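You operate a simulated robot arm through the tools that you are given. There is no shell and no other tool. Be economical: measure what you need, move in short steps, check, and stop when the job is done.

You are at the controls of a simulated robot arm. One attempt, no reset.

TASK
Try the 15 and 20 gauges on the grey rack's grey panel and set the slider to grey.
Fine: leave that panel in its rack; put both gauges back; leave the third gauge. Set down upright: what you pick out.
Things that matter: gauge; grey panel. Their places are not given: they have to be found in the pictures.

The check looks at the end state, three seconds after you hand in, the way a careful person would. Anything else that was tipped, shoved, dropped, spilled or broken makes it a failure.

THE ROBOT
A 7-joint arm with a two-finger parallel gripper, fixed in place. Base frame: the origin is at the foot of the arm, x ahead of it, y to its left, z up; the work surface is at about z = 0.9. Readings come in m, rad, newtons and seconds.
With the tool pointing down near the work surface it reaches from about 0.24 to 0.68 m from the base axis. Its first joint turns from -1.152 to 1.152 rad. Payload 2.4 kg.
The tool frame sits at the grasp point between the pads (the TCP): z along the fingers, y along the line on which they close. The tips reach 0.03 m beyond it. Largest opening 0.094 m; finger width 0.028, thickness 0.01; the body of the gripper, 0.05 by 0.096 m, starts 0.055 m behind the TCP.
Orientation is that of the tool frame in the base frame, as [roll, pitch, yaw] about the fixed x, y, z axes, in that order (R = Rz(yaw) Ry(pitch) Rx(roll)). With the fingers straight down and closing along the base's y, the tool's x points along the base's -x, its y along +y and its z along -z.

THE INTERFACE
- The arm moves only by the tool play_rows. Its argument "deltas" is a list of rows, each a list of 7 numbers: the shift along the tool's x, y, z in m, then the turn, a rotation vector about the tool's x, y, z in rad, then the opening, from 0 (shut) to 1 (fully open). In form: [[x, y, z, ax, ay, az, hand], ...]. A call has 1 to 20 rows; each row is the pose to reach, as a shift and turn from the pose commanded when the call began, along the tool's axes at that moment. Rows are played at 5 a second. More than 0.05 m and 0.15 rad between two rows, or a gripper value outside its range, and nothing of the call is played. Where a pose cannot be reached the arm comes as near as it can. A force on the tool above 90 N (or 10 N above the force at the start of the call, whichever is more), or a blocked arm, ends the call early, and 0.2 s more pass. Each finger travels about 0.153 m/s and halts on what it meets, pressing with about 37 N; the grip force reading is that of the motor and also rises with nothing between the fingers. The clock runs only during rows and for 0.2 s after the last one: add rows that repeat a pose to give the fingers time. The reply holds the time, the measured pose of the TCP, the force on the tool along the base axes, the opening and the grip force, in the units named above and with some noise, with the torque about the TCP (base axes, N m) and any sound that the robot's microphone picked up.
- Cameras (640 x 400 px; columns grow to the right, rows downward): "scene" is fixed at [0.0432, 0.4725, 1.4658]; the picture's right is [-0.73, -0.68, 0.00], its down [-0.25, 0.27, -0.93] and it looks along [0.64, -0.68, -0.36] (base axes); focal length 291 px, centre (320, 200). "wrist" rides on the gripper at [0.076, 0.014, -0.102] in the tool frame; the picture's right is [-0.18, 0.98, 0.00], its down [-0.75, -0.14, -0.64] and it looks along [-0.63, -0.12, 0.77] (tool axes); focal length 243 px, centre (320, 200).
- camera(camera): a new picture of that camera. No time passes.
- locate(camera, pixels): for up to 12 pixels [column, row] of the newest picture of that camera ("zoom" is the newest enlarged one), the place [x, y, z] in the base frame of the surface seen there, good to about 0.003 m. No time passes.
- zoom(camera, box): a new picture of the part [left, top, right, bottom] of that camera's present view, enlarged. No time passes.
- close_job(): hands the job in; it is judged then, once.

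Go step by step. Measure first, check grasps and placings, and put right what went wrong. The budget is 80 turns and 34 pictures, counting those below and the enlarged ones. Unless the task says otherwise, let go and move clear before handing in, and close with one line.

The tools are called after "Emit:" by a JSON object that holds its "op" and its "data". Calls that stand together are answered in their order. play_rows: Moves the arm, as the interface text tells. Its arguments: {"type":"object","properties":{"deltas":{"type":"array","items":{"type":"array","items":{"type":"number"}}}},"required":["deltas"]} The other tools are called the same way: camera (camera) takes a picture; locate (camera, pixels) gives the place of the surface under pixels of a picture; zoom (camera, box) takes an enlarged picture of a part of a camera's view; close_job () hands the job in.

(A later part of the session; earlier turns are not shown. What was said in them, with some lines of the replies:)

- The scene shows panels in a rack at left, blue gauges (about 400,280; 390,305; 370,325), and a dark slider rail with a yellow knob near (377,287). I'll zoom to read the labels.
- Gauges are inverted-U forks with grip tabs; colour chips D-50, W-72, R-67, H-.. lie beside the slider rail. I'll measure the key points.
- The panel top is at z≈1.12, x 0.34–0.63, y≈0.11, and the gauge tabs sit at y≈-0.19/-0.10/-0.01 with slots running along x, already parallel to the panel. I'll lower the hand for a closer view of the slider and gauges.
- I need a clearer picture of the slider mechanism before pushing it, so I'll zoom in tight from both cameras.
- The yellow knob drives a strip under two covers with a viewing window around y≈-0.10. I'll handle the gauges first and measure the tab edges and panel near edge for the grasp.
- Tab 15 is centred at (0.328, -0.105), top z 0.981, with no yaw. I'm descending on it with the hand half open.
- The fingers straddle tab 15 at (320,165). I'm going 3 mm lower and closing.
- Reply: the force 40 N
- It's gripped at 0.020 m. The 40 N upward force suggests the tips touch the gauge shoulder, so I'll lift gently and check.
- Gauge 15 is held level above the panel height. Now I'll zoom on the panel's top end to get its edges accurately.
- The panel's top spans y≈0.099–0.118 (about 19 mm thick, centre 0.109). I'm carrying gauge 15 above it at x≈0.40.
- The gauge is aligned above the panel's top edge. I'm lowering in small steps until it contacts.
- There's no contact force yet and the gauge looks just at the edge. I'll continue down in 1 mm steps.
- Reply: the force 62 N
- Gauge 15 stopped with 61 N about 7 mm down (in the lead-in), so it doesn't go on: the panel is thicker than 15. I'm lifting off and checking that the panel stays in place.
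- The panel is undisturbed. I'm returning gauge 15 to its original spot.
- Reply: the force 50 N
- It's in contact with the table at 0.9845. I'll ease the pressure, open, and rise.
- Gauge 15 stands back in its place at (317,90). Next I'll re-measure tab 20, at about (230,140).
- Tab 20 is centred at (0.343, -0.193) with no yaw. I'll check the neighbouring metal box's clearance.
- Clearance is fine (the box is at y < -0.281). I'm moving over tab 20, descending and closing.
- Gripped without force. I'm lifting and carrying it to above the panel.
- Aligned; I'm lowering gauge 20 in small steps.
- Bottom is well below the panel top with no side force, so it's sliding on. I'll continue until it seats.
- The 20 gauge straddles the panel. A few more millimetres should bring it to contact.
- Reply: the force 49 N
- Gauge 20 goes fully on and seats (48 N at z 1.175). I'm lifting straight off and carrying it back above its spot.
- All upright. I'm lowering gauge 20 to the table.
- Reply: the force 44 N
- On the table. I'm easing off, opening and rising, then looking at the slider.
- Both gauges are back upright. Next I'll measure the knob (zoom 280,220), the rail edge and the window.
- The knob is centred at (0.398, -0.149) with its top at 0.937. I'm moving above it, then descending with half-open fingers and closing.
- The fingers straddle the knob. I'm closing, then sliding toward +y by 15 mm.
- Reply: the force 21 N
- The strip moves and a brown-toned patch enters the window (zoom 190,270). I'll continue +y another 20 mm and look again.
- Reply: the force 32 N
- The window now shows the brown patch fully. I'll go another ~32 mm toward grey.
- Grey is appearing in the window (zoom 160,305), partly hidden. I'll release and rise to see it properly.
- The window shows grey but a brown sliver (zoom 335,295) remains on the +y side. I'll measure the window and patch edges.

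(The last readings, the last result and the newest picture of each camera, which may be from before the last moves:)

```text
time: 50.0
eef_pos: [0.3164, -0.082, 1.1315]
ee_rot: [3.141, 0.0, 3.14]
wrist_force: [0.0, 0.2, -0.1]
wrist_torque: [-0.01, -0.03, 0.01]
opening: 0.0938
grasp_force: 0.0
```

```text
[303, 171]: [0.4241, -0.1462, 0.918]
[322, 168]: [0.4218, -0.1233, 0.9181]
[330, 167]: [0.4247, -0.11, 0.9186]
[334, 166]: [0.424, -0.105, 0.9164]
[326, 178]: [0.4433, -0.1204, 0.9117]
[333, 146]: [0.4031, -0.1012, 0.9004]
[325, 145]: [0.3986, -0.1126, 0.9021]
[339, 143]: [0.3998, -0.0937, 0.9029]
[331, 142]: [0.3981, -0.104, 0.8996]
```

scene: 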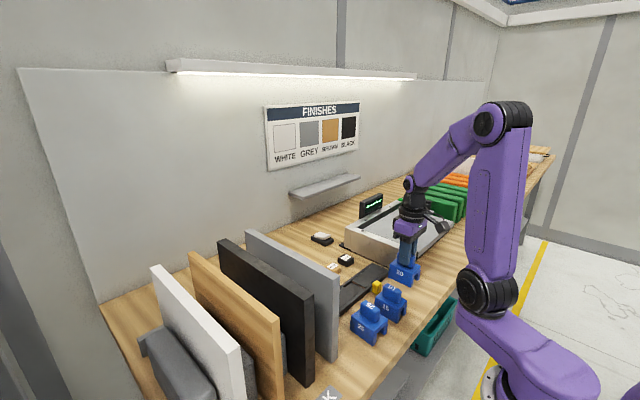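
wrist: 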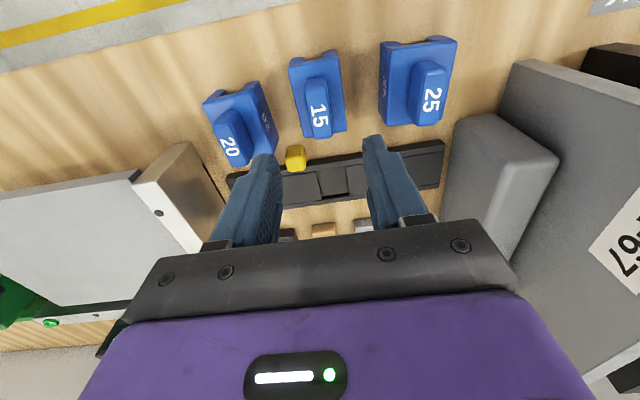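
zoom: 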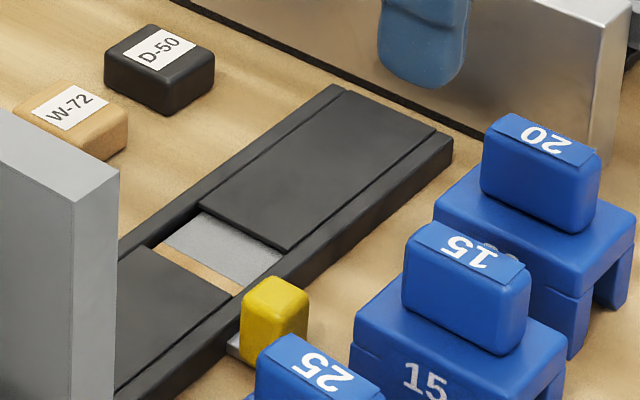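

I need about 13 mm more. Re-gripping the knob at y≈-0.082 and sliding +0.0135.

Emit:
{"op": "play_rows", "data": {"deltas": [[-0.04, 0, 0.02, 0, 0, 0, 0.5], [-0.08, 0, 0.045, 0, 0, 0, 0.5], [-0.08, 0, 0.09, 0, 0, 0, 0.5], [-0.08, 0, 0.13, 0, 0, 0, 0.5], [-0.08, 0, 0.165, 0, 0, 0, 0.5], [-0.08, 0, 0.18, 0, 0, 0, 0.5], [-0.08, 0, 0.18, 0, 0, 0, 0.5], [-0.08, 0, 0.18, 0, 0, 0, 0.3], [-0.08, 0, 0.18, 0, 0, 0, 0.15], [-0.08, 0, 0.18, 0, 0, 0, 0.0], [-0.08, 0, 0.18, 0, 0, 0, 0.0], [-0.08, 0.005, 0.18, 0, 0, 0, 0.0], [-0.08, 0.01, 0.18, 0, 0, 0, 0.0], [-0.08, 0.0135, 0.18, 0, 0, 0, 0.0], [-0.08, 0.0135, 0.18, 0, 0, 0, 0.0]]}}

Emit:
{"op": "play_rows", "data": {"deltas": [[0, 0, 0, 0, 0, 0, 0.2], [0, 0, 0, 0, 0, 0, 0.4], [0, 0, 0, 0, 0, 0, 0.5], [0, 0, -0.03, 0, 0, 0, 0.5], [0, 0, -0.08, 0, 0, 0, 0.5], [0, 0, -0.12, 0, 0, 0, 0.5], [0.04, 0, -0.15, 0, 0, 0, 0.7], [0.08, 0, -0.18, 0, 0, 0, 1], [0.08, 0, -0.18, 0, 0, 0, 1]]}}

Emit:
{"op": "zoom", "data": {"camera": "wrist", "box": [220, 60, 420, 210]}}

Emit:
{"op": "zoom", "data": {"camera": "scene", "box": [335, 250, 405, 310]}}

```text
time: 53.2
eef_pos: [0.3985, -0.0684, 0.9549]
ee_rot: [-3.14, 0.003, 3.141]
wrist_force: [9.7, -0.6, 9.3]
wrist_torque: [-0.02, 0.99, -0.02]
opening: 0.0239
grasp_force: 45.4
```

```text
time: 55.2
eef_pos: [0.3166, -0.0694, 1.1335]
ee_rot: [3.141, -0.001, -3.141]
wrist_force: [-0.2, 0.1, -1.5]
wrist_torque: [0.0, -0.02, 0.02]
opening: 0.094
grasp_force: 0.2
```

```text
2.67 times, centred on (320, 135) of wrist
```

zoom: 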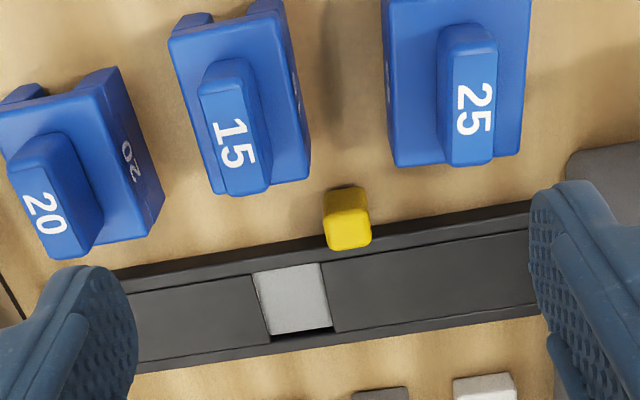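

```text
6.67 times, centred on (370, 280) of scene
```

zoom: 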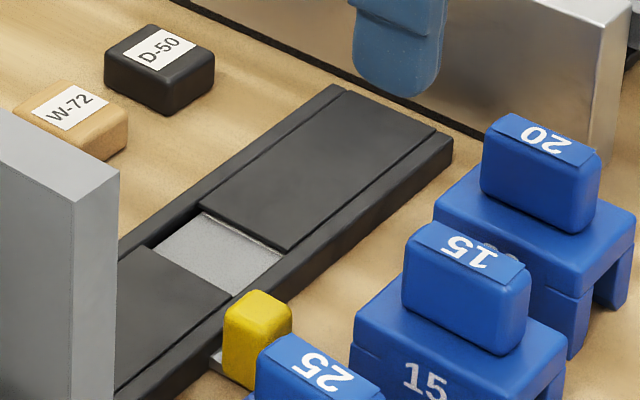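

The window is now fully grey and matches the starting alignment (0.0805 m = two pitches of 0.04). One last overall look.

Emit:
{"op": "camera", "data": {"camera": "scene"}}

```text
2 pictures are left
```

scene: 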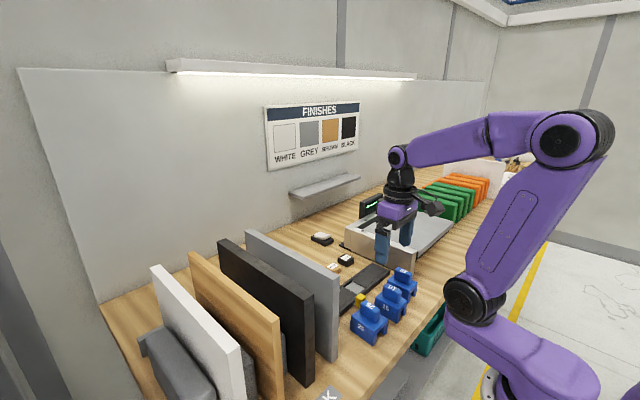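

The gauges stand upright in their places, the panels haven't moved, the slider window shows grey and the hand is clear, so I'm handing in.

Emit:
{"op": "close_job", "data": {}}

```text
The job is handed in.
```

I tried both gauges on the grey panel: 15 did not go on, 20 went fully on. Both are back upright in their places, the panel is still in its rack, the 25 gauge was not moved, and the slider window shows grey.
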